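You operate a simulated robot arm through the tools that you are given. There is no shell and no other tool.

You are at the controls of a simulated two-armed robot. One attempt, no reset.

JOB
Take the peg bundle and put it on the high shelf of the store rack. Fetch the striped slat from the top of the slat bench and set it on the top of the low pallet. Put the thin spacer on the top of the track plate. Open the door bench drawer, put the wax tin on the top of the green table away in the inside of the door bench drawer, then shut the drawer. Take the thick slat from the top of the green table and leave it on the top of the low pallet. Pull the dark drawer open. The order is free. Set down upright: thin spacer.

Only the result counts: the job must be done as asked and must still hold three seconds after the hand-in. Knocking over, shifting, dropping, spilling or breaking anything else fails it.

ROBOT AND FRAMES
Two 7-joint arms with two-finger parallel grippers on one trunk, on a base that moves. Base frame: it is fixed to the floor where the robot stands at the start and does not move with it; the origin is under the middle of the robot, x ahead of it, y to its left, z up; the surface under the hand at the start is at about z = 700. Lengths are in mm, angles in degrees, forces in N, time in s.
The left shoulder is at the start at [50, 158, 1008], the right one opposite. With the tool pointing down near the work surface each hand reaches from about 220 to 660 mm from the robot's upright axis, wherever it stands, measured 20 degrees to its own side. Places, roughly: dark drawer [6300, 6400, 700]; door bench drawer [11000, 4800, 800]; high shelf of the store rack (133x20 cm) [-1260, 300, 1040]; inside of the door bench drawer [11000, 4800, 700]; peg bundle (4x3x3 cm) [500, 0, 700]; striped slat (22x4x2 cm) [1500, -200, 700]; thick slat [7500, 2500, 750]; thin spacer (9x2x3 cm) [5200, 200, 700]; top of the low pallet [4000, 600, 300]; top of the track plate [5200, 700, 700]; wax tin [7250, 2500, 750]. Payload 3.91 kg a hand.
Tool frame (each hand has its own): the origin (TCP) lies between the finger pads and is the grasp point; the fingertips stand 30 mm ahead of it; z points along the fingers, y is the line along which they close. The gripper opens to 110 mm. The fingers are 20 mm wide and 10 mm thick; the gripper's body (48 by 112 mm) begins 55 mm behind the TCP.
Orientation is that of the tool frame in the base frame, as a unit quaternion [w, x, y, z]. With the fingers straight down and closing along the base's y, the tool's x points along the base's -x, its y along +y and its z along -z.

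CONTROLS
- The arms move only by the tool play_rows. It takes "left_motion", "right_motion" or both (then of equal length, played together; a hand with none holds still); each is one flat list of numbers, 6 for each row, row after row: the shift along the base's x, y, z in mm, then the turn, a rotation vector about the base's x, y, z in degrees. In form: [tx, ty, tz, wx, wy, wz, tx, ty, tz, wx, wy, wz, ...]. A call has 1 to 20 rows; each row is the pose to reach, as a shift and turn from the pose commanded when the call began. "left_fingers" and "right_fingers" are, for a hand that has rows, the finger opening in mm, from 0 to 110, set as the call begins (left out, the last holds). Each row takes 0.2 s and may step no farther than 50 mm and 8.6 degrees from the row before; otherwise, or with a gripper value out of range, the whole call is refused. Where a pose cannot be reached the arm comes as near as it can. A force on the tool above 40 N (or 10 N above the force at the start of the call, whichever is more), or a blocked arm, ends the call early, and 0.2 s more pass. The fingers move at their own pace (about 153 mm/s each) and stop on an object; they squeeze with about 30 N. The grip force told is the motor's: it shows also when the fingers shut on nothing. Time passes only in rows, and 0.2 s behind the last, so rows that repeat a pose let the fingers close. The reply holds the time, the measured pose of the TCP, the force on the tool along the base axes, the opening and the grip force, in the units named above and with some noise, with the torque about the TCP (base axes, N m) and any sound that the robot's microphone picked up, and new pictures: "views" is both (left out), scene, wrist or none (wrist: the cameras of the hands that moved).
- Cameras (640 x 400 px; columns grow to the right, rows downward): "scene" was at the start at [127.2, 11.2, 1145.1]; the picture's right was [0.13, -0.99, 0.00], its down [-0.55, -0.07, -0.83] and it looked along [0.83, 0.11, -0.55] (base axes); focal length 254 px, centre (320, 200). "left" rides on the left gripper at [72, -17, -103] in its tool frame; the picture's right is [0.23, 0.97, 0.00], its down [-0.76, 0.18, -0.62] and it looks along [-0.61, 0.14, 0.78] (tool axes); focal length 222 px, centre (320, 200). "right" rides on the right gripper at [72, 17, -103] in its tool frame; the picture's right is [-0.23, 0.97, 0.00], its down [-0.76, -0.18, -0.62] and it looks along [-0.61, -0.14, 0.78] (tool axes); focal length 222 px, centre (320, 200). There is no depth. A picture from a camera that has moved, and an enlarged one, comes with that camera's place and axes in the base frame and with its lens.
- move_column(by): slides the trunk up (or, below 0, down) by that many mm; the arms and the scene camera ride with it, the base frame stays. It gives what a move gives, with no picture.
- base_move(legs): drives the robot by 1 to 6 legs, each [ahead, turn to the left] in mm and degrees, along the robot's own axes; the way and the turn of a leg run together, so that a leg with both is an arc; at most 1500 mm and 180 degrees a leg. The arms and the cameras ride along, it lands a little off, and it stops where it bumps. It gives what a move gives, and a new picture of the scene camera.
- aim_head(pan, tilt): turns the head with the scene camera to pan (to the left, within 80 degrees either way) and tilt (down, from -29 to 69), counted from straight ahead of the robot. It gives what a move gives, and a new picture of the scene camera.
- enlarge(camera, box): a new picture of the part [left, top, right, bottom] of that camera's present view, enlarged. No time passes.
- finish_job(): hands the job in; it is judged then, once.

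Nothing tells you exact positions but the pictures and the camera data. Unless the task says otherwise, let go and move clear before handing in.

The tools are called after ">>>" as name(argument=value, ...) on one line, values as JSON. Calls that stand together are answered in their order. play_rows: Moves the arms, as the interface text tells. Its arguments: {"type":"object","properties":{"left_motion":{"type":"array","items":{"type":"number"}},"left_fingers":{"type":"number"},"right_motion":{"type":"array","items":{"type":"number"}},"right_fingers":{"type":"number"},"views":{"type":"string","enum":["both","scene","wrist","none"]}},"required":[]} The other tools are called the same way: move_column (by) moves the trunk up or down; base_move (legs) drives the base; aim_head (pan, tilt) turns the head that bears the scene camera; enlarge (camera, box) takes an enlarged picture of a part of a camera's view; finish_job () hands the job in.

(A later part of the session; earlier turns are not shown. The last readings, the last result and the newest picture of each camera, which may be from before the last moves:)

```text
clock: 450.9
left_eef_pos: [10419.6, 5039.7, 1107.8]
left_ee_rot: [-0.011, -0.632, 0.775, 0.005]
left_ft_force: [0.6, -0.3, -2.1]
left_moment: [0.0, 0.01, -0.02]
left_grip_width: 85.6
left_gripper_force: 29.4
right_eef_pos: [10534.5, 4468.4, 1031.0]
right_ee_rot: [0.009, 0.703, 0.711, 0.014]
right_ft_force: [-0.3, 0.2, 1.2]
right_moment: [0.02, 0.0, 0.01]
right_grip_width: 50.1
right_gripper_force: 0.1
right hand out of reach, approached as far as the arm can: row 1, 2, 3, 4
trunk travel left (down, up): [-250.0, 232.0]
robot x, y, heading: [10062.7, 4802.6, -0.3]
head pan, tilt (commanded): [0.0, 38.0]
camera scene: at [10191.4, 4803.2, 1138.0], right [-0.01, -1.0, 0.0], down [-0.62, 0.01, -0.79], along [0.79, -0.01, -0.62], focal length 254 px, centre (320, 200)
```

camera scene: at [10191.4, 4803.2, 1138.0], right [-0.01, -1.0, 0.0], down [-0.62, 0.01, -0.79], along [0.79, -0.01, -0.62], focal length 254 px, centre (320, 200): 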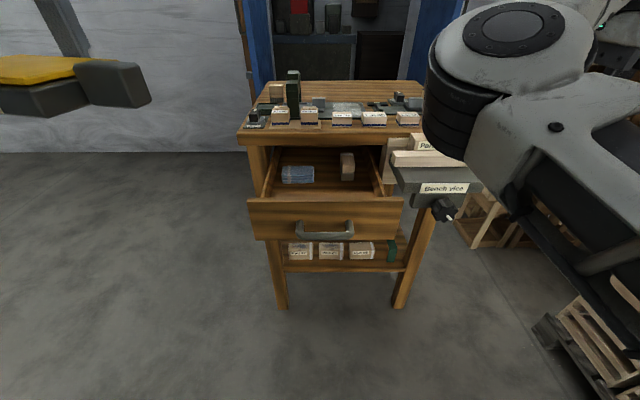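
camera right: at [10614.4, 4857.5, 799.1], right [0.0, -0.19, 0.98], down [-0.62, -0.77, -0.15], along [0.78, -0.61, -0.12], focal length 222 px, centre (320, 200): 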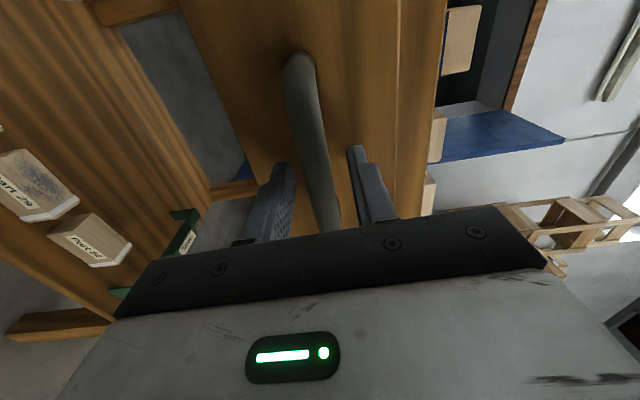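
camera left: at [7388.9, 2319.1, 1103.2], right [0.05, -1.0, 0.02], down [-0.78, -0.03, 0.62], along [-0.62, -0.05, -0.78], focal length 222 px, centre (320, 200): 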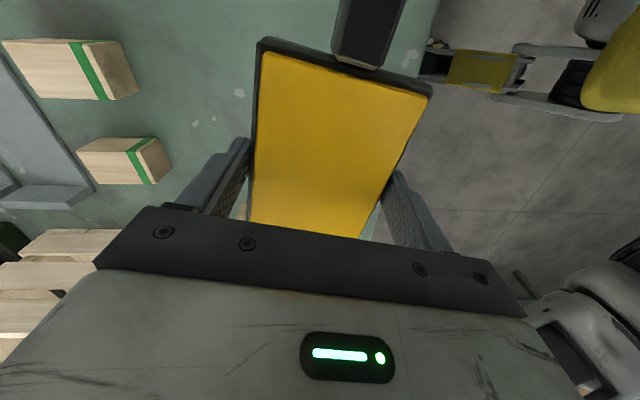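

Free space exists in the front half of the drawer, but the right arm folded into an awkward elbow pose on the way back. I'll back off a little and unfold it in clear space by retracing its earlier path.

>>> base_move(legs=[[-280, 0]])

>>> play_rows(right_motion=[10, 10, -5, 0, -8.2, 0, 20, 25, -10, 0, -16.4, 0, 30, 50, -15, 0, -24.6, 0, 40, 80, -20, 0, -32.8, 0, 50, 110, -25, 0, -41, 0, 60, 145, -30, 0, -49.2, 0, 70, 180, -35, 0, -57.4, 0, 80, 210, -40, 0, -65.6, 0, 85, 240, -50, 0, -73.8, 0, 90, 270, -60, 0, -82, 0, 95, 290, -67, 0, -90, 0], views="scene")

```text
clock: 452.8
left_eef_pos: [10139.8, 5042.2, 1108.9]
left_ee_rot: [-0.009, -0.632, 0.775, 0.005]
left_ft_force: [-0.3, -0.4, -2.6]
left_moment: [0.02, -0.04, 0.05]
left_grip_width: 85.4
left_gripper_force: 30.4
right_eef_pos: [10254.3, 4471.2, 1032.2]
right_ee_rot: [0.011, 0.703, 0.711, 0.015]
right_ft_force: [-0.2, -0.9, 0.0]
right_moment: [-0.01, -0.03, -0.01]
right_grip_width: 49.9
right_gripper_force: 0.0
trunk travel left (down, up): [-250.0, 232.0]
robot x, y, heading: [9784.4, 4809.1, -0.4]
head pan, tilt (commanded): [0.0, 38.0]
camera scene: at [9911.7, 4806.0, 1138.2], right [-0.01, -1.0, 0.0], down [-0.62, 0.01, -0.79], along [0.79, -0.01, -0.62], focal length 254 px, centre (320, 200)
```

scene: 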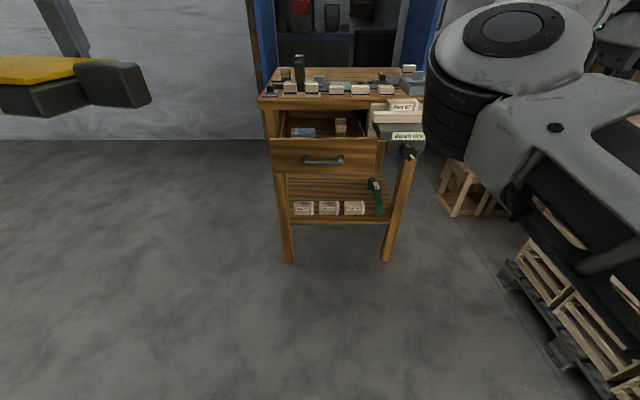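

```text
clock: 455.4
left_eef_pos: [10139.8, 5042.6, 1106.9]
left_ee_rot: [-0.01, -0.631, 0.776, 0.005]
left_ft_force: [0.6, -0.7, -2.8]
left_moment: [0.03, 0.01, 0.04]
left_grip_width: 85.6
left_gripper_force: 29.6
right_eef_pos: [10350.7, 4765.3, 1011.2]
right_ee_rot: [0.528, 0.465, 0.469, 0.534]
right_ft_force: [0.3, 0.3, -0.6]
right_moment: [-0.03, 0.02, 0.05]
right_grip_width: 50.2
right_gripper_force: 0.0
right hand out of reach, approached as far as the arm can: row 1, 2, 3, 4, 5
trunk travel left (down, up): [-250.0, 232.0]
robot x, y, heading: [9786.5, 4809.6, -0.8]
head pan, tilt (commanded): [0.0, 38.0]
stopped in row 11 (right hand): the arm was blocked; the commanded pose is now the measured one
camera scene: at [9912.0, 4806.0, 1138.2], right [-0.01, -1.0, 0.0], down [-0.62, 0.01, -0.79], along [0.79, -0.01, -0.62], focal length 254 px, centre (320, 200)
```

scene: 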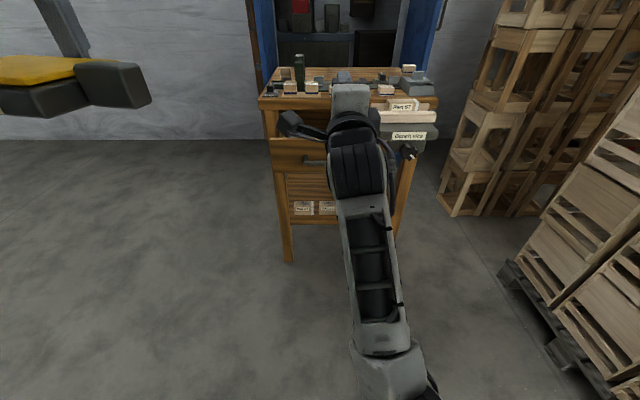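

The arm is pointing forward again with its elbow low. Now I'll retrace the original path back to tool-down.

>>> play_rows(right_motion=[-30, 2, -15, 0, 0, 0, -60, 4, -30, 0, 0, 0, -73, 4, -42, 0, 0, 0], views="none")

>>> play_rows(right_motion=[-15, -10, 0, 0, 8.2, 0, -30, -20, 0, 0, 16.4, 0, -45, -30, 0, 0, 24.6, 0, -55, -40, 0, 0, 32.8, 0, -65, -48, 0, 0, 41, 0, -75, -56, 0, 0, 49.2, 0, -85, -64, 0, 0, 57.4, 0, -95, -72, 0, 0, 65.6, 0, -105, -80, 0, 0, 73.8, 0, -115, -85, 0, 0, 82, 0, -125, -90, 0, 0, 90, 0], views="scene")

```text
clock: 456.0
left_eef_pos: [10140.0, 5042.2, 1107.2]
left_ee_rot: [-0.011, -0.631, 0.776, 0.005]
left_ft_force: [-0.6, 0.5, -3.8]
left_moment: [0.03, 0.01, 0.01]
left_grip_width: 85.6
left_gripper_force: 29.7
right_eef_pos: [10292.3, 4770.4, 1086.8]
right_ee_rot: [0.568, 0.412, 0.404, 0.587]
right_ft_force: [-0.6, 0.8, 0.0]
right_moment: [-0.01, 0.01, -0.02]
right_grip_width: 49.9
right_gripper_force: 0.1
trunk travel left (down, up): [-250.0, 232.0]
robot x, y, heading: [9787.2, 4807.8, -0.6]
head pan, tilt (commanded): [0.0, 38.0]
stopped in row 2 (right hand): the arm was blocked; the commanded pose is now the measured one
```

```text
clock: 458.4
left_eef_pos: [10140.5, 5042.2, 1107.6]
left_ee_rot: [-0.01, -0.631, 0.776, 0.005]
left_ft_force: [0.0, 0.4, -2.7]
left_moment: [0.01, 0.02, -0.02]
left_grip_width: 85.4
left_gripper_force: 29.7
right_eef_pos: [10369.2, 4660.1, 915.3]
right_ee_rot: [0.116, 0.706, 0.687, 0.126]
right_ft_force: [0.5, -0.5, -0.3]
right_moment: [0.0, 0.01, 0.01]
right_grip_width: 49.9
right_gripper_force: 0.0
right hand out of reach, approached as far as the arm can: row 5, 6, 7, 8, 9, 10, 11
trunk travel left (down, up): [-250.0, 232.0]
robot x, y, heading: [9784.1, 4807.8, -0.7]
head pan, tilt (commanded): [0.0, 38.0]
camera scene: at [9912.4, 4805.8, 1138.0], right [-0.01, -1.0, 0.0], down [-0.62, 0.01, -0.79], along [0.79, -0.01, -0.62], focal length 254 px, centre (320, 200)
```

scene: 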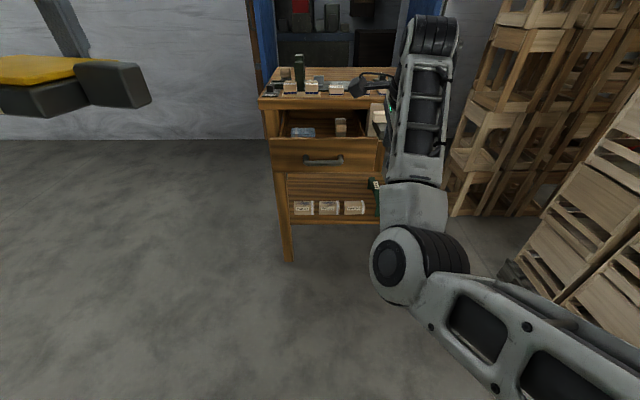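

The hand is nearly vertical again but the elbow is folded inward. I'll finish the pitch while moving outboard, and unwind the hand's yaw to its default so the elbow can swing out.

>>> play_rows(right_motion=[0, -10, 5, 0, 6, 0, 0, -25, 10, 0, 12, 0, 0, -45, 15, 0, 18, 0, 5, -70, 20, 0, 20, 0, 10, -100, 25, 0, 20, 0], views="none")

>>> play_rows(right_motion=[0, 0, 0, 0, 0, 8.2, 0, 0, 0, 0, 0, 16.4, 0, 0, 0, 0, 0, 24.6, 0, 0, 0, 0, 0, 32.8, 0, 0, 0, 0, 0, 41, 0, 0, 0, 0, 0, 49.2, 0, 0, 0, 0, 0, 57.4, 0, 0, 0, 0, 0, 65.6, 0, 0, 0, 0, 0, 73.8, 0, 0, 0, 0, 0, 82, 0, 0, 0, 0, 0, 90], views="scene")

```text
clock: 459.6
left_eef_pos: [10140.1, 5043.3, 1107.1]
left_ee_rot: [-0.01, -0.631, 0.776, 0.005]
left_ft_force: [-0.4, -0.1, -3.1]
left_moment: [0.01, -0.02, -0.03]
left_grip_width: 85.6
left_gripper_force: 29.9
right_eef_pos: [10390.6, 4559.2, 946.8]
right_ee_rot: [-0.007, 0.717, 0.697, -0.002]
right_ft_force: [0.2, 0.1, 0.9]
right_moment: [-0.02, -0.03, 0.02]
right_grip_width: 50.2
right_gripper_force: 0.0
right hand out of reach, approached as far as the arm can: row 1
trunk travel left (down, up): [-250.0, 232.0]
robot x, y, heading: [9783.7, 4809.4, -0.7]
head pan, tilt (commanded): [0.0, 38.0]
```

```text
clock: 462.0
left_eef_pos: [10140.1, 5042.5, 1108.2]
left_ee_rot: [-0.01, -0.631, 0.776, 0.004]
left_ft_force: [0.1, 0.3, -2.5]
left_moment: [0.03, 0.01, 0.03]
left_grip_width: 85.6
left_gripper_force: 30.0
right_eef_pos: [10393.3, 4562.7, 945.9]
right_ee_rot: [-0.003, 0.013, 1.0, -0.006]
right_ft_force: [-0.4, 0.3, -0.5]
right_moment: [0.0, 0.03, -0.02]
right_grip_width: 50.1
right_gripper_force: 0.1
trunk travel left (down, up): [-250.0, 232.0]
robot x, y, heading: [9785.4, 4805.9, -0.3]
head pan, tilt (commanded): [0.0, 38.0]
camera scene: at [9912.0, 4806.0, 1138.2], right [-0.01, -1.0, 0.0], down [-0.62, 0.01, -0.79], along [0.79, -0.01, -0.62], focal length 254 px, centre (320, 200)
```

scene: 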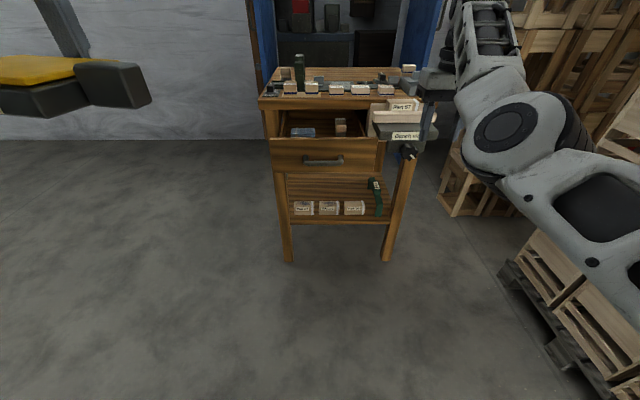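

>>> play_rows(right_motion=[-20, 15, 5, 0, 0, 0, -40, 30, 10, 0, 0, 0, -60, 45, 15, 0, 0, 0, -80, 60, 20, 0, 0, 0, -100, 75, 25, 0, 0, 0], views="scene")

```text
clock: 463.2
left_eef_pos: [10140.1, 5042.1, 1106.8]
left_ee_rot: [-0.01, -0.631, 0.776, 0.005]
left_ft_force: [0.0, 0.2, -3.1]
left_moment: [0.01, 0.02, 0.02]
left_grip_width: 85.3
left_gripper_force: 30.2
right_eef_pos: [10365.4, 4609.3, 975.7]
right_ee_rot: [-0.003, 0.013, 1.0, -0.005]
right_ft_force: [0.1, -0.2, -0.3]
right_moment: [0.02, -0.01, 0.0]
right_grip_width: 49.9
right_gripper_force: 0.1
right hand out of reach, approached as far as the arm can: row 2, 3, 4, 5
trunk travel left (down, up): [-250.0, 232.0]
robot x, y, heading: [9784.2, 4810.2, -0.3]
head pan, tilt (commanded): [0.0, 38.0]
camera scene: at [9912.0, 4805.9, 1138.1], right [-0.01, -1.0, 0.0], down [-0.62, 0.01, -0.79], along [0.79, -0.01, -0.62], focal length 254 px, centre (320, 200)
```

scene: 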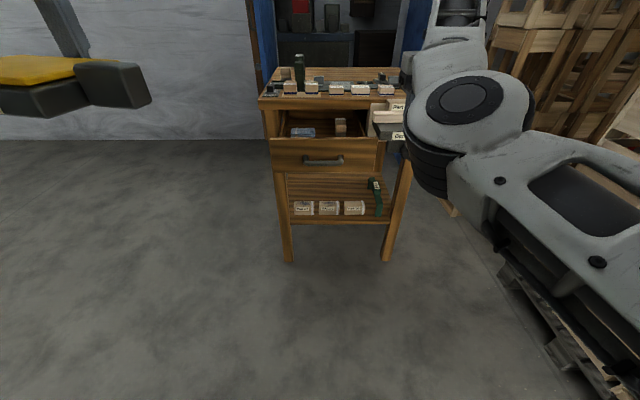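

The right arm is usable but stuck in an elbow-in pose, and I don't need it for the rest. I'll raise it well clear of the bench and work with the left arm.

>>> play_rows(right_motion=[-5, 0, 30, 0, 0, 0, -10, 0, 60, 0, 0, 0, -15, 0, 90, 0, 0, 0, -20, 0, 120, 0, 0, 0], views="scene")

```text
clock: 464.2
left_eef_pos: [10139.8, 5041.6, 1106.8]
left_ee_rot: [-0.01, -0.631, 0.776, 0.005]
left_ft_force: [0.4, -0.4, -1.9]
left_moment: [0.04, 0.02, -0.03]
left_grip_width: 85.6
left_gripper_force: 29.4
right_eef_pos: [10346.2, 4609.3, 1094.4]
right_ee_rot: [-0.002, 0.013, 1.0, -0.006]
right_ft_force: [-0.2, 0.0, 0.3]
right_moment: [0.01, 0.0, 0.01]
right_grip_width: 50.0
right_gripper_force: 0.0
trunk travel left (down, up): [-250.0, 232.0]
robot x, y, heading: [9784.3, 4808.7, -0.7]
head pan, tilt (commanded): [0.0, 38.0]
camera scene: at [9911.7, 4805.7, 1138.2], right [-0.01, -1.0, 0.0], down [-0.62, 0.01, -0.79], along [0.79, -0.01, -0.62], focal length 254 px, centre (320, 200)
```

scene: 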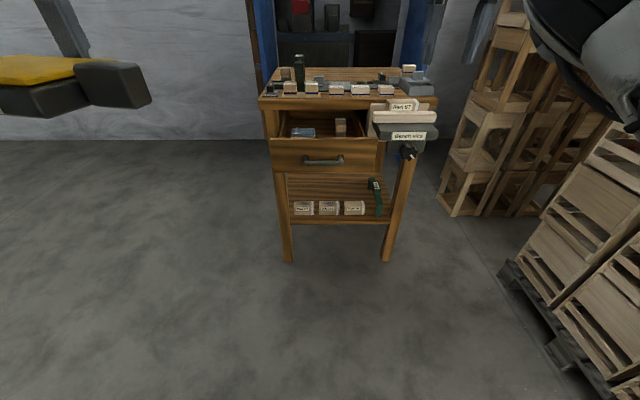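

Inside, the front ≈170 mm of the drawer is free; the cloth and block sit farther back. I'll reposition so the left hand can lower the tin in at about [10672,4810].

>>> base_move(legs=[[0, -19], [410, 0], [0, 19.5]])

>>> enlarge(camera="scene", box=[120, 40, 440, 240])

```text
clock: 468.8
left_eef_pos: [10527.7, 4903.3, 1106.8]
left_ee_rot: [-0.011, -0.63, 0.776, 0.005]
left_ft_force: [-0.1, 0.0, -3.1]
left_moment: [0.01, -0.01, 0.01]
left_grip_width: 85.8
left_gripper_force: 30.5
right_eef_pos: [10728.8, 4470.0, 1093.1]
right_ee_rot: [-0.002, 0.017, 1.0, -0.006]
right_ft_force: [0.6, 0.9, 0.2]
right_moment: [-0.03, -0.01, 0.01]
right_grip_width: 49.9
right_gripper_force: 0.0
trunk travel left (down, up): [-250.0, 232.0]
robot x, y, heading: [10171.2, 4671.1, -1.1]
head pan, tilt (commanded): [0.0, 38.0]
camera scene: at [10296.6, 4668.5, 1138.2], right [-0.01, -1.0, 0.0], down [-0.62, 0.01, -0.79], along [0.79, -0.01, -0.62], focal length 254 px, centre (320, 200)
```

scene: 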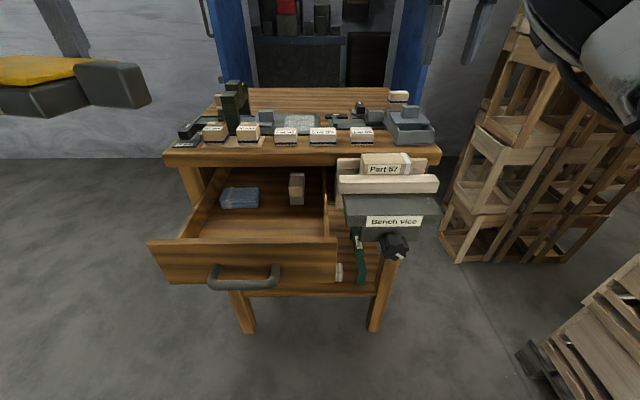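

```text
2.00 times, centred on (280, 140) of scene
camera zoom: at [10296.6, 4668.5, 1138.2], right [-0.01, -1.0, 0.0], down [-0.62, 0.01, -0.79], along [0.79, -0.01, -0.62], focal length 507 px, centre (400, 320)
```

zoom: 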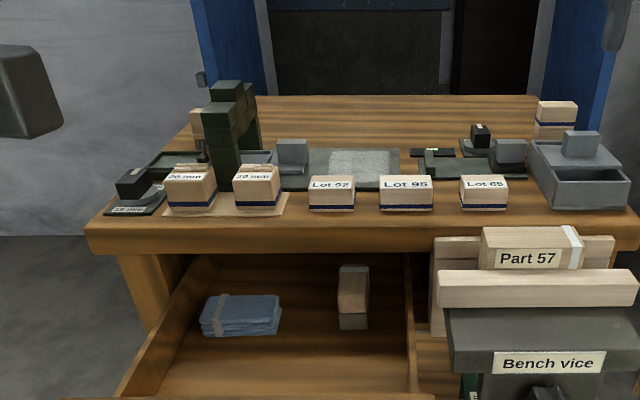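

The drawer floor is at z≈735, with free space from x≈10593 to 10770. I'll bring the tin over it, squared up, and lower partway.

>>> play_rows(left_motion=[30, -19, 0, 0, 0, 2.4, 60, -38, 0, 0, 0, 4.8, 90, -57, 0, 0, 0, 7.2, 120, -76, 0, 0, 0, 9.6, 150, -95, 0, 0, 0, 11.9, 151, -95, -45, 0, 0, 11.9, 151, -95, -90, 0, 0, 11.9, 151, -95, -135, 0, 0, 11.9, 151, -95, -175, 0, 0, 11.9], views="both")

```text
clock: 470.8
left_eef_pos: [10678.0, 4809.5, 931.7]
left_ee_rot: [-0.011, -0.707, 0.707, 0.004]
left_ft_force: [0.5, 0.7, -2.3]
left_moment: [0.02, 0.04, -0.02]
left_grip_width: 85.6
left_gripper_force: 29.9
right_eef_pos: [10729.6, 4470.4, 1093.0]
right_ee_rot: [-0.003, 0.016, 1.0, -0.006]
right_ft_force: [-0.5, -0.5, 0.2]
right_moment: [-0.02, 0.01, 0.02]
right_grip_width: 50.0
right_gripper_force: 0.0
trunk travel left (down, up): [-250.0, 232.0]
robot x, y, heading: [10169.1, 4669.6, -0.6]
head pan, tilt (commanded): [0.0, 38.0]
camera scene: at [10296.8, 4668.3, 1138.2], right [-0.01, -1.0, 0.0], down [-0.62, 0.01, -0.79], along [0.79, -0.01, -0.62], focal length 254 px, centre (320, 200)
camera left: at [10694.4, 4739.3, 1036.7], right [-0.97, -0.23, 0.02], down [-0.17, 0.77, 0.62], along [-0.16, 0.6, -0.79], focal length 222 px, centre (320, 200)
```

scene: 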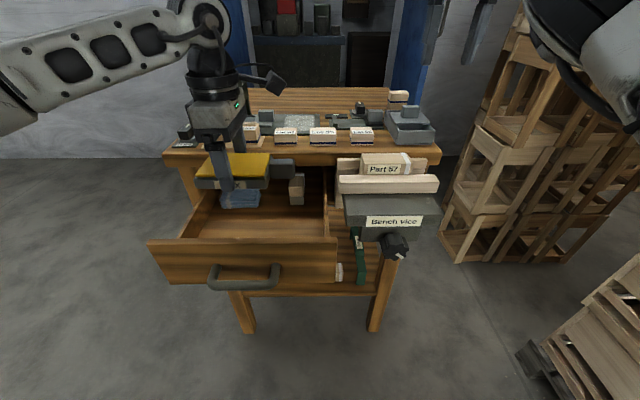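
left: 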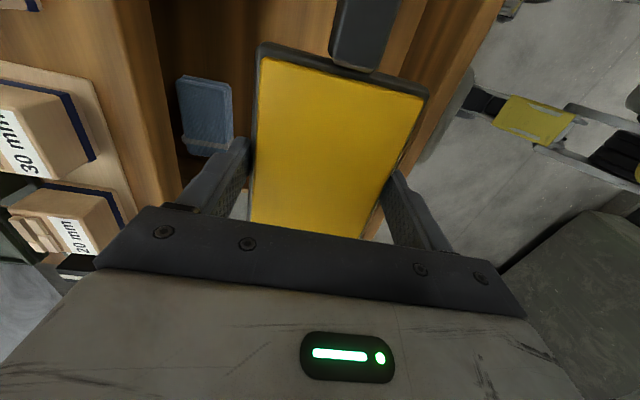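

>>> play_rows(left_motion=[0, 0, -35, 0, 0, 0, 0, 0, -70, 0, 0, 0, 0, 0, -100, 0, 0, 0, 0, 0, -125, 0, 0, 0, 0, 0, -140, 0, 0, 0], views="both")

>>> enlarge(camera="scene", box=[140, 130, 360, 300])

```text
clock: 472.0
left_eef_pos: [10677.1, 4808.1, 792.2]
left_ee_rot: [0.01, 0.707, -0.707, -0.004]
left_ft_force: [0.6, 0.7, -2.9]
left_moment: [0.04, 0.0, 0.01]
left_grip_width: 85.6
left_gripper_force: 30.1
right_eef_pos: [10730.4, 4471.5, 1093.7]
right_ee_rot: [-0.003, 0.016, 1.0, -0.006]
right_ft_force: [-1.2, -0.5, -0.4]
right_moment: [0.0, -0.04, 0.02]
right_grip_width: 50.0
right_gripper_force: 0.0
trunk travel left (down, up): [-250.0, 232.0]
robot x, y, heading: [10170.6, 4668.9, -0.5]
head pan, tilt (commanded): [0.0, 38.0]
camera scene: at [10296.7, 4668.3, 1138.2], right [-0.01, -1.0, 0.0], down [-0.62, 0.01, -0.79], along [0.79, -0.01, -0.62], focal length 254 px, centre (320, 200)
camera left: at [10694.6, 4738.9, 896.9], right [-0.97, -0.23, 0.02], down [-0.17, 0.77, 0.62], along [-0.16, 0.6, -0.78], focal length 222 px, centre (320, 200)
```

scene: 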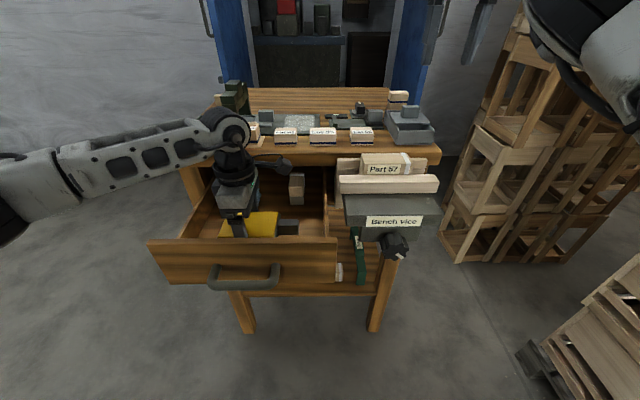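
left: 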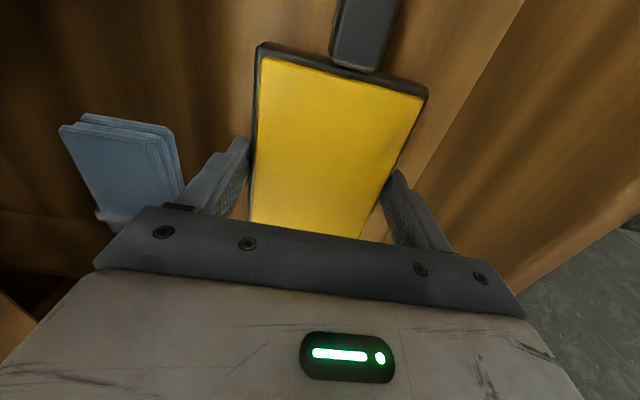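

```text
2.35 times, centred on (250, 215) of scene
camera zoom: at [10296.7, 4668.3, 1138.2], right [-0.01, -1.0, 0.0], down [-0.62, 0.01, -0.79], along [0.79, -0.01, -0.62], focal length 597 px, centre (485, 165)
```

zoom: 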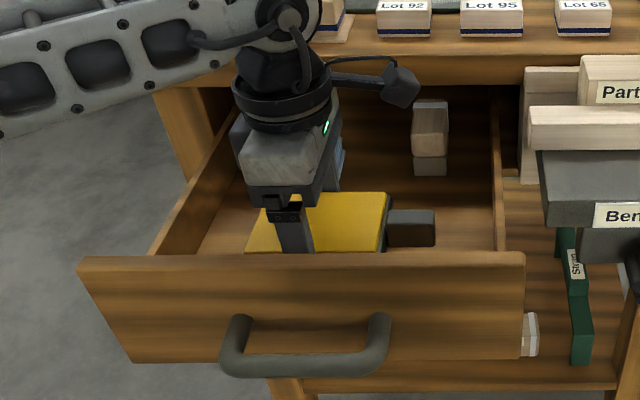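

The tin is inside the drawer walls with clearance on every side. I'll lower it to the drawer floor.

>>> play_rows(left_motion=[0, 0, -7, 0, 0, 0, 0, 0, -14, 0, 0, 0, 0, 0, -19, 0, 0, 0, 0, 0, -22, 0, 0, 0], views="none")

>>> play_rows(left_motion=[0, 0, -1.5, 0, 0, 0, 0, 0, -3, 0, 0, 0, 0, 0, -4.5, 0, 0, 0, 0, 0, -6, 0, 0, 0], views="none")

```text
clock: 473.0
left_eef_pos: [10677.0, 4807.6, 773.0]
left_ee_rot: [0.009, 0.707, -0.707, -0.002]
left_ft_force: [-1.3, 2.4, 6.1]
left_moment: [-0.4, -0.34, 0.0]
left_grip_width: 85.6
left_gripper_force: 30.4
right_eef_pos: [10729.5, 4469.7, 1093.3]
right_ee_rot: [-0.003, 0.015, 1.0, -0.005]
right_ft_force: [-0.3, 0.8, 0.3]
right_moment: [-0.02, 0.01, -0.01]
right_grip_width: 50.3
right_gripper_force: 0.1
trunk travel left (down, up): [-250.0, 232.0]
robot x, y, heading: [10170.8, 4669.0, -1.0]
head pan, tilt (commanded): [0.0, 38.0]
```

```text
clock: 474.0
left_eef_pos: [10677.4, 4807.6, 769.8]
left_ee_rot: [0.005, 0.708, -0.707, 0.0]
left_ft_force: [0.3, 7.8, 34.9]
left_moment: [0.47, -0.64, 0.01]
left_grip_width: 85.9
left_gripper_force: 30.2
right_eef_pos: [10727.1, 4470.5, 1095.8]
right_ee_rot: [-0.002, 0.016, 1.0, -0.006]
right_ft_force: [0.1, 1.0, -0.4]
right_moment: [0.0, 0.02, 0.01]
right_grip_width: 50.1
right_gripper_force: 0.0
trunk travel left (down, up): [-250.0, 232.0]
robot x, y, heading: [10173.1, 4670.4, -0.7]
head pan, tilt (commanded): [0.0, 38.0]
```

The tin is on the drawer floor. I'll ease up, open, and lift out.

>>> play_rows(left_motion=[0, 0, 3.5, 0, 0, 0, 0, 0, 3.5, 0, 0, 0], views="none")

>>> play_rows(left_motion=[0, 0, 0, 0, 0, 0, 0, 0, 0, 0, 0, 0], left_fingers=102, views="none")

>>> play_rows(left_motion=[0, 0, 12, 0, 0, 0, 0, 0, 40, 0, 0, 0, 0, 0, 85, 0, 0, 0, 0, 0, 130, 0, 0, 0, 0, 0, 175, 0, 0, 0, -15, 10, 215, 0, 0, 0, -50, 30, 240, 0, 0, 0], views="both")

```text
clock: 474.6
left_eef_pos: [10677.5, 4807.9, 771.5]
left_ee_rot: [0.009, 0.708, -0.706, -0.001]
left_ft_force: [1.4, 4.4, 22.7]
left_moment: [0.5, -1.25, 0.46]
left_grip_width: 85.3
left_gripper_force: 30.5
right_eef_pos: [10728.5, 4471.5, 1095.0]
right_ee_rot: [-0.001, 0.015, 1.0, -0.006]
right_ft_force: [-1.2, 0.3, 0.2]
right_moment: [0.02, -0.01, -0.03]
right_grip_width: 50.0
right_gripper_force: 0.2
trunk travel left (down, up): [-250.0, 232.0]
robot x, y, heading: [10170.3, 4672.8, -1.0]
head pan, tilt (commanded): [0.0, 38.0]
```

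```text
clock: 475.2
left_eef_pos: [10676.7, 4808.6, 770.9]
left_ee_rot: [-0.008, -0.707, 0.707, 0.001]
left_ft_force: [1.5, 4.6, 23.1]
left_moment: [0.4, -1.37, 0.22]
left_grip_width: 102.4
left_gripper_force: 0.4
right_eef_pos: [10728.4, 4470.1, 1095.1]
right_ee_rot: [-0.002, 0.015, 1.0, -0.007]
right_ft_force: [-0.3, -1.4, -0.8]
right_moment: [0.03, -0.02, 0.02]
right_grip_width: 50.0
right_gripper_force: 0.0
trunk travel left (down, up): [-250.0, 232.0]
robot x, y, heading: [10172.9, 4673.6, -0.9]
head pan, tilt (commanded): [0.0, 38.0]
```

```text
clock: 476.8
left_eef_pos: [10627.5, 4837.4, 1008.9]
left_ee_rot: [-0.011, -0.707, 0.707, 0.004]
left_ft_force: [0.3, 0.0, 0.1]
left_moment: [-0.01, 0.0, -0.01]
left_grip_width: 102.1
left_gripper_force: 0.1
right_eef_pos: [10729.2, 4470.5, 1094.0]
right_ee_rot: [-0.003, 0.015, 1.0, -0.005]
right_ft_force: [0.4, -0.7, 0.7]
right_moment: [0.03, -0.04, 0.01]
right_grip_width: 50.1
right_gripper_force: 0.1
trunk travel left (down, up): [-250.0, 232.0]
robot x, y, heading: [10168.2, 4671.9, -1.2]
head pan, tilt (commanded): [0.0, 38.0]
camera scene: at [10296.1, 4668.3, 1138.2], right [-0.01, -1.0, 0.0], down [-0.62, 0.01, -0.79], along [0.79, -0.01, -0.62], focal length 254 px, centre (320, 200)
camera left: at [10645.1, 4767.4, 1113.2], right [-0.97, -0.23, 0.02], down [-0.16, 0.77, 0.62], along [-0.16, 0.6, -0.78], focal length 222 px, centre (320, 200)
```

scene: 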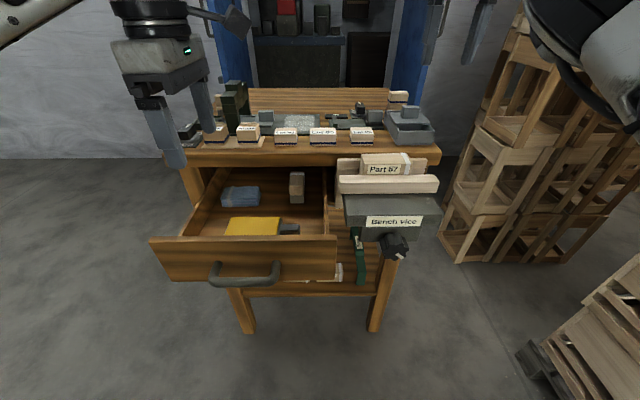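
left: 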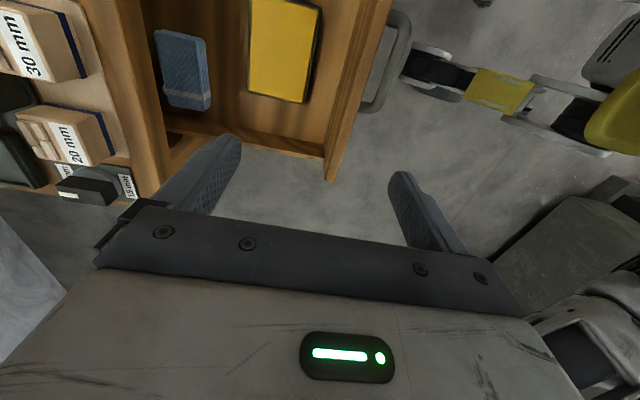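

The wax tin is in the drawer. To shut it I'll back off, lower the trunk and point the left hand forward. It can then push the handle closed by driving ahead, and the same pose suits the dark drawer later.

>>> base_move(legs=[[0, -11.4], [-350, 0], [0, 12.4]])

>>> move_column(by=-180)

>>> aim_head(pan=0, tilt=25)

```text
clock: 480.7
left_eef_pos: [10276.3, 4914.8, 1008.3]
left_ee_rot: [0.01, 0.707, -0.707, -0.004]
left_ft_force: [0.0, -0.6, 0.4]
left_moment: [0.0, -0.03, -0.02]
left_grip_width: 101.9
left_gripper_force: 0.0
right_eef_pos: [10377.3, 4548.1, 1093.5]
right_ee_rot: [-0.003, 0.016, 1.0, -0.006]
right_ft_force: [0.1, -1.0, 0.3]
right_moment: [0.01, -0.01, 0.01]
right_grip_width: 49.9
right_gripper_force: 0.1
trunk travel left (down, up): [-250.0, 232.0]
robot x, y, heading: [9819.3, 4749.9, -0.8]
head pan, tilt (commanded): [0.0, 38.0]
camera scene: at [9944.6, 4746.8, 1138.2], right [-0.02, -1.0, 0.0], down [-0.62, 0.01, -0.79], along [0.79, -0.01, -0.62], focal length 254 px, centre (320, 200)
```

scene: 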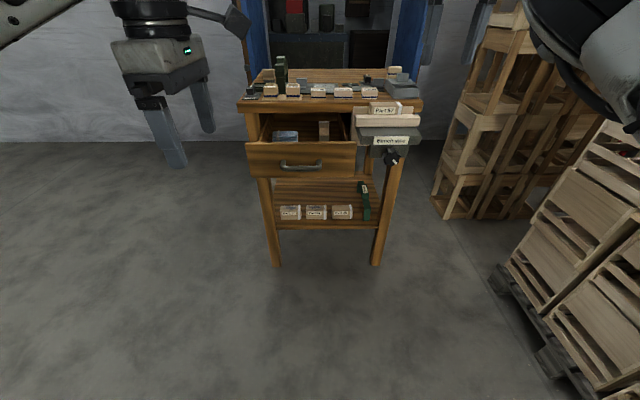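

```text
clock: 482.7
left_eef_pos: [10275.8, 4916.8, 828.5]
left_ee_rot: [-0.01, -0.707, 0.707, 0.004]
left_ft_force: [-0.1, -0.1, -0.1]
left_moment: [0.04, 0.02, 0.01]
left_grip_width: 102.0
left_gripper_force: 0.1
right_eef_pos: [10377.4, 4548.0, 914.2]
right_ee_rot: [-0.003, 0.016, 1.0, -0.007]
right_ft_force: [1.8, 0.2, -0.7]
right_moment: [0.0, -0.02, -0.01]
right_grip_width: 50.1
right_gripper_force: 0.0
trunk travel left (down, up): [-70.0, 412.0]
robot x, y, heading: [9823.9, 4749.6, -0.6]
head pan, tilt (commanded): [0.0, 38.0]
```

```text
clock: 483.4
left_eef_pos: [10275.7, 4915.5, 828.3]
left_ee_rot: [0.01, 0.707, -0.707, -0.004]
left_ft_force: [0.4, -0.2, 1.1]
left_moment: [0.0, 0.01, -0.03]
left_grip_width: 101.9
left_gripper_force: 0.0
right_eef_pos: [10377.6, 4549.5, 914.2]
right_ee_rot: [-0.003, 0.015, 1.0, -0.006]
right_ft_force: [0.4, -0.1, 0.9]
right_moment: [0.01, 0.0, -0.01]
right_grip_width: 50.0
right_gripper_force: 0.1
trunk travel left (down, up): [-70.0, 412.0]
robot x, y, heading: [9820.9, 4747.6, -0.6]
head pan, tilt (commanded): [0.0, 25.0]
camera scene: at [9950.4, 4746.5, 978.5], right [-0.02, -1.0, 0.0], down [-0.42, 0.01, -0.91], along [0.91, -0.01, -0.42], focal length 254 px, centre (320, 200)
```

scene: 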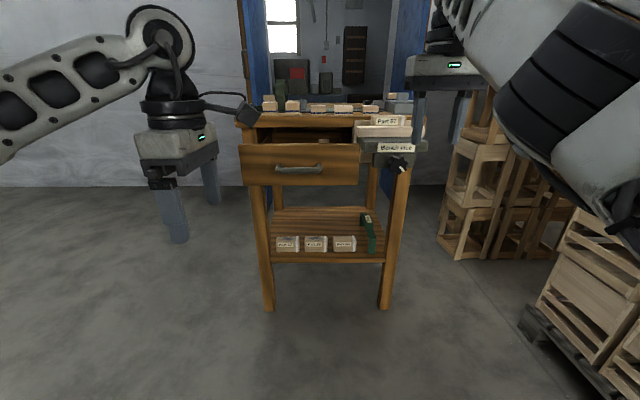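

The right hand must clear the vise when I drive in, so I'll raise it. The left hand goes to the start of its forward-pitch path.

>>> play_rows(left_motion=[-22, -10, -10, 0, 0, 0, -44, -20, -20, 0, 0, 0, -66, -30, -30, 0, 0, 0, -88, -38, -40, 0, 0, 0], right_motion=[-10, -10, 35, 0, 0, 0, -20, -20, 70, 0, 0, 0, -30, -30, 105, 0, 0, 0, -40, -40, 140, 0, 0, 0], left_fingers=30, views="none")

>>> play_rows(left_motion=[10, -5, 0, 0, -8.2, 0, 20, -10, 0, 0, -16.4, 0, 30, -18, 0, 0, -24.6, 0, 40, -26, 0, 0, -32.8, 0, 50, -34, 0, 0, -41, 0, 60, -42, 0, 0, -49.2, 0, 70, -50, 0, 0, -57.4, 0, 80, -60, 0, 0, -65.6, 0, 95, -70, 0, 0, -73.8, 0, 110, -80, 0, 0, -82, 0, 125, -90, 0, 0, -90, 0], left_fingers=0, views="both")

```text
clock: 484.4
left_eef_pos: [10186.6, 4878.4, 787.2]
left_ee_rot: [-0.011, -0.707, 0.707, 0.004]
left_ft_force: [-0.2, 0.1, 0.1]
left_moment: [0.0, 0.0, -0.01]
left_grip_width: 30.1
left_gripper_force: 0.0
right_eef_pos: [10332.4, 4524.6, 982.0]
right_ee_rot: [-0.002, 0.014, 1.0, -0.006]
right_ft_force: [0.3, 0.4, -0.1]
right_moment: [-0.01, -0.02, 0.04]
right_grip_width: 49.8
right_gripper_force: 0.1
right hand out of reach, approached as far as the arm can: row 1, 2, 3, 4
trunk travel left (down, up): [-70.0, 412.0]
robot x, y, heading: [9820.7, 4750.4, -0.8]
head pan, tilt (commanded): [0.0, 25.0]
```

```text
clock: 486.8
left_eef_pos: [10313.1, 4786.9, 788.5]
left_ee_rot: [0.493, -0.501, 0.507, -0.498]
left_ft_force: [0.0, 0.1, 0.3]
left_moment: [-0.01, 0.0, 0.02]
left_grip_width: 0.0
left_gripper_force: 29.8
right_eef_pos: [10331.6, 4524.9, 982.2]
right_ee_rot: [-0.001, 0.016, 1.0, -0.006]
right_ft_force: [0.3, 1.1, -0.7]
right_moment: [-0.02, 0.03, -0.02]
right_grip_width: 50.4
right_gripper_force: 0.1
trunk travel left (down, up): [-70.0, 412.0]
robot x, y, heading: [9817.4, 4747.7, -0.9]
head pan, tilt (commanded): [0.0, 25.0]
camera scene: at [9950.4, 4746.5, 978.5], right [-0.02, -1.0, 0.0], down [-0.42, 0.01, -0.91], along [0.91, -0.01, -0.42], focal length 254 px, centre (320, 200)
camera left: at [10207.8, 4716.3, 808.0], right [-0.02, -0.23, -0.97], down [-0.62, 0.77, -0.17], along [0.79, 0.6, -0.16], focal length 222 px, centre (320, 200)
```

scene: 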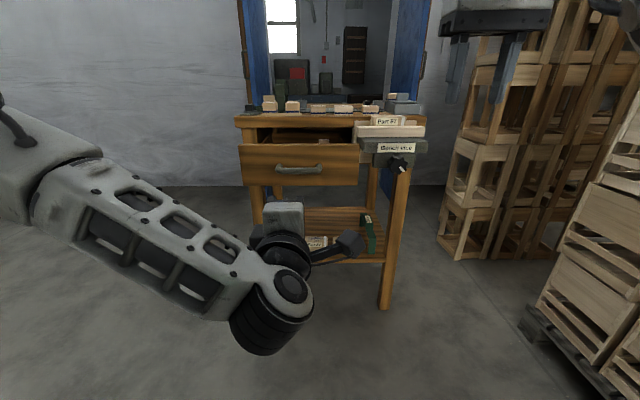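
left: 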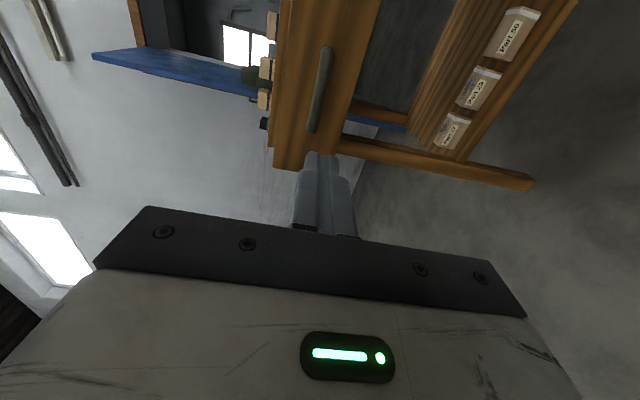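

The left hand now points forward with its fingers closed, level with the bar. I'll extend it toward the handle so the base needs to move less, then push.

>>> play_rows(left_motion=[30, 0, -1, 0, 0, 0, 60, 0, -2, 0, 0, 0, 90, 0, -3, 0, 0, 0, 120, 0, -3, 0, 0, 0, 150, 0, -3, 0, 0, 0], views="both")

>>> base_move(legs=[[100, 0.6]])

```text
clock: 488.0
left_eef_pos: [10459.8, 4786.2, 785.7]
left_ee_rot: [0.492, -0.503, 0.507, -0.497]
left_ft_force: [-1.1, -0.6, -0.2]
left_moment: [0.01, 0.0, -0.02]
left_grip_width: 0.0
left_gripper_force: 30.2
right_eef_pos: [10330.8, 4524.5, 981.4]
right_ee_rot: [0.0, 0.016, 1.0, -0.006]
right_ft_force: [0.6, -0.8, 0.1]
right_moment: [0.0, -0.02, -0.01]
right_grip_width: 50.0
right_gripper_force: 0.1
trunk travel left (down, up): [-70.0, 412.0]
robot x, y, heading: [9820.3, 4749.4, -0.8]
head pan, tilt (commanded): [0.0, 25.0]
camera scene: at [9950.4, 4746.5, 978.5], right [-0.02, -1.0, 0.0], down [-0.42, 0.01, -0.91], along [0.91, -0.01, -0.42], focal length 254 px, centre (320, 200)
camera left: at [10356.3, 4716.7, 806.0], right [-0.02, -0.23, -0.97], down [-0.62, 0.77, -0.16], along [0.78, 0.6, -0.16], focal length 222 px, centre (320, 200)
```

scene: 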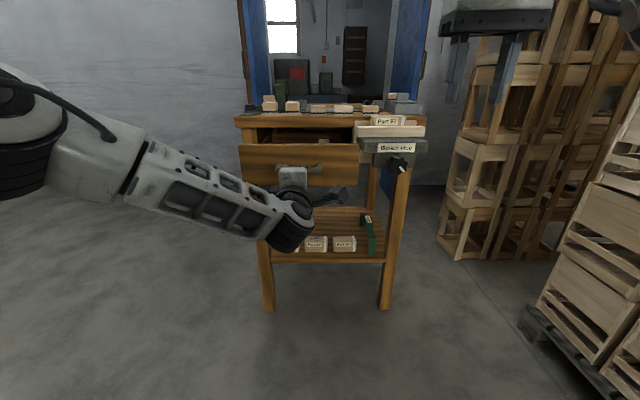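
left: 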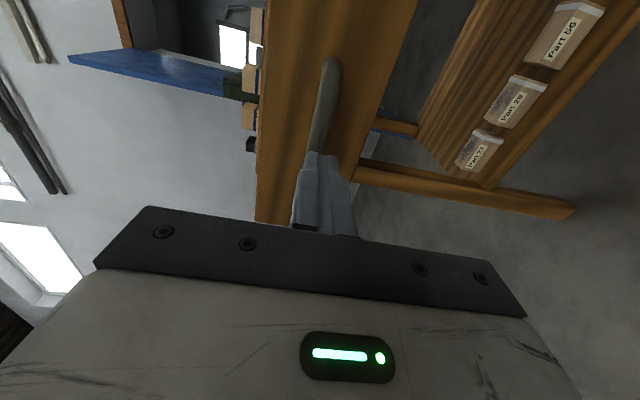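

```text
clock: 489.2
left_eef_pos: [10560.5, 4791.5, 786.3]
left_ee_rot: [0.495, -0.505, 0.505, -0.494]
left_ft_force: [0.6, -0.7, -0.4]
left_moment: [0.03, 0.0, 0.01]
left_grip_width: 0.0
left_gripper_force: 30.1
right_eef_pos: [10433.6, 4527.6, 982.0]
right_ee_rot: [-0.001, 0.011, 1.0, -0.007]
right_ft_force: [0.6, 0.5, -0.6]
right_moment: [-0.02, 0.02, 0.01]
right_grip_width: 50.0
right_gripper_force: 0.1
trunk travel left (down, up): [-70.0, 412.0]
robot x, y, heading: [9920.3, 4747.1, -0.3]
head pan, tilt (commanded): [0.0, 25.0]
camera scene: at [10051.0, 4746.5, 978.5], right [-0.01, -1.0, 0.0], down [-0.42, 0.0, -0.91], along [0.91, -0.01, -0.42], focal length 254 px, centre (320, 200)
```

scene: 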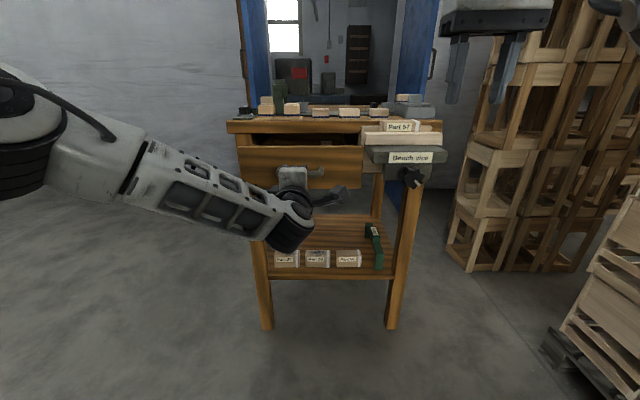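

The drawer is moving in. I'll keep pushing with the base.

>>> base_move(legs=[[130, 0]])

>>> enlarge(camera="scene", box=[200, 90, 460, 250])

```text
clock: 490.5
left_eef_pos: [10692.1, 4793.2, 785.5]
left_ee_rot: [-0.496, 0.506, -0.504, 0.494]
left_ft_force: [-0.1, -0.4, -1.0]
left_moment: [0.0, 0.04, 0.03]
left_grip_width: 0.0
left_gripper_force: 30.2
right_eef_pos: [10566.9, 4529.2, 982.1]
right_ee_rot: [0.0, 0.009, 1.0, -0.006]
right_ft_force: [0.2, -0.2, -0.1]
right_moment: [-0.01, 0.0, 0.01]
right_grip_width: 50.0
right_gripper_force: 0.1
trunk travel left (down, up): [-70.0, 412.0]
robot x, y, heading: [10049.3, 4753.8, -0.3]
head pan, tilt (commanded): [0.0, 25.0]
camera scene: at [10182.6, 4746.4, 978.5], right [0.0, -1.0, 0.0], down [-0.42, 0.0, -0.91], along [0.91, 0.0, -0.42], focal length 254 px, centre (320, 200)
```

scene: 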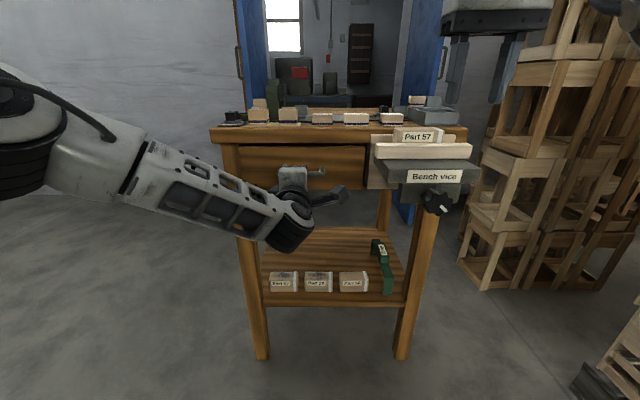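

```text
2.46 times, centred on (330, 170) of scene
camera zoom: at [10182.6, 4746.4, 978.5], right [0.0, -1.0, 0.0], down [-0.42, 0.0, -0.91], along [0.91, 0.0, -0.42], focal length 624 px, centre (295, 274)
```

zoom: 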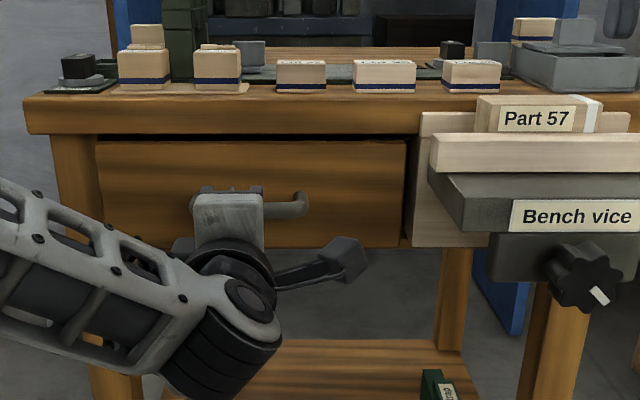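

About 39 mm remain. I'll push most of that with the base and finish with the arm, feeling for the stop.

>>> base_move(legs=[[28, 0]])

>>> play_rows(left_motion=[3, 0, 0, 0, 0, 0, 6, 0, 0, 0, 0, 0, 9, 0, 0, 0, 0, 0, 12, 0, 0, 0, 0, 0, 15, 0, 0, 0, 0, 0, 18, 0, 0, 0, 0, 0, 21, 0, 0, 0, 0, 0, 24, 0, 0, 0, 0, 0], views="scene")

```text
clock: 491.3
left_eef_pos: [10720.1, 4793.3, 786.4]
left_ee_rot: [-0.496, 0.506, -0.505, 0.494]
left_ft_force: [-0.1, 0.5, 0.9]
left_moment: [0.04, 0.0, -0.02]
left_grip_width: 0.0
left_gripper_force: 29.8
right_eef_pos: [10594.3, 4530.1, 981.5]
right_ee_rot: [-0.001, 0.01, 1.0, -0.006]
right_ft_force: [-0.1, -0.3, 0.1]
right_moment: [0.0, 0.04, 0.01]
right_grip_width: 50.0
right_gripper_force: 0.1
trunk travel left (down, up): [-70.0, 412.0]
robot x, y, heading: [10075.7, 4747.4, -0.1]
head pan, tilt (commanded): [0.0, 25.0]
camera scene: at [10210.1, 4746.4, 978.5], right [0.0, -1.0, 0.0], down [-0.42, 0.0, -0.91], along [0.91, 0.0, -0.42], focal length 254 px, centre (320, 200)
```

scene: 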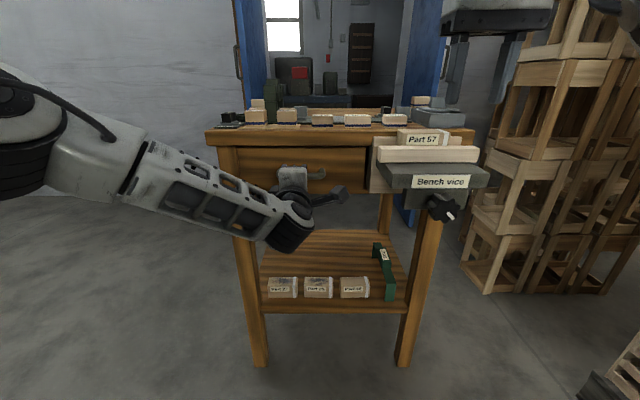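

```text
clock: 492.2
left_eef_pos: [10724.6, 4791.6, 785.7]
left_ee_rot: [-0.496, 0.506, -0.504, 0.494]
left_ft_force: [-16.9, 5.2, 4.3]
left_moment: [-0.06, -0.15, 0.05]
left_grip_width: 0.0
left_gripper_force: 29.8
right_eef_pos: [10592.0, 4531.1, 982.5]
right_ee_rot: [0.001, 0.008, 1.0, -0.005]
right_ft_force: [0.9, 0.1, 0.3]
right_moment: [0.0, 0.01, 0.01]
right_grip_width: 50.0
right_gripper_force: 0.0
trunk travel left (down, up): [-70.0, 412.0]
robot x, y, heading: [10078.0, 4744.6, 0.0]
head pan, tilt (commanded): [0.0, 25.0]
stopped in row 4 (left hand): the force on the tool passed its limit at 47 N (the readings are from after the stop); the commanded pose is now the measured one
camera scene: at [10207.8, 4747.0, 978.9], right [0.0, -1.0, 0.0], down [-0.42, 0.0, -0.91], along [0.91, 0.0, -0.42], focal length 254 px, centre (320, 200)
```

scene: 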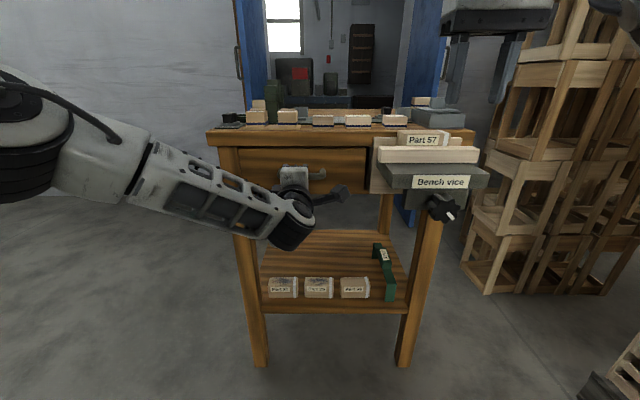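

The arm push hit its force limit near the end of travel. I'll nudge with the base and see whether the drawer is fully home.

>>> base_move(legs=[[12, 0]])

>>> enlarge(camera="scene", box=[200, 110, 400, 240])

```text
clock: 492.9
left_eef_pos: [10722.9, 4792.2, 785.9]
left_ee_rot: [-0.496, 0.506, -0.503, 0.495]
left_ft_force: [-16.4, 3.7, 4.9]
left_moment: [0.0, -0.16, -0.06]
left_grip_width: 0.0
left_gripper_force: 29.9
right_eef_pos: [10594.6, 4532.4, 983.5]
right_ee_rot: [-0.001, 0.008, 1.0, -0.006]
right_ft_force: [-0.5, 0.7, -0.3]
right_moment: [0.0, -0.05, 0.01]
right_grip_width: 50.2
right_gripper_force: 0.0
trunk travel left (down, up): [-70.0, 412.0]
robot x, y, heading: [10076.7, 4747.8, -0.1]
head pan, tilt (commanded): [0.0, 25.0]
stopped in leg 1: the force on the tool passed its limit at 61 N (the readings are from after the stop); the commanded pose is now the measured one
camera scene: at [10209.9, 4747.3, 978.7], right [0.0, -1.0, 0.0], down [-0.42, 0.0, -0.91], along [0.91, 0.0, -0.42], focal length 254 px, centre (320, 200)
```

scene: 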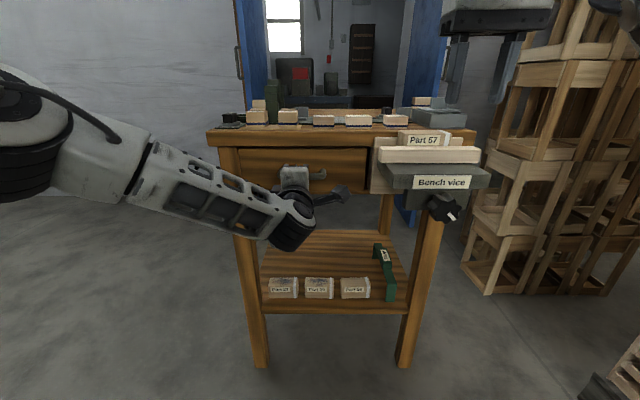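

```text
3.08 times, centred on (300, 175) of scene
camera zoom: at [10209.9, 4747.3, 978.7], right [0.0, -1.0, 0.0], down [-0.42, 0.0, -0.91], along [0.91, 0.0, -0.42], focal length 780 px, centre (382, 277)
```

zoom: 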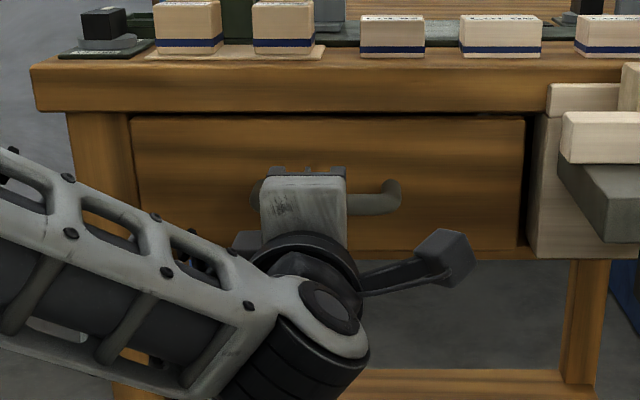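

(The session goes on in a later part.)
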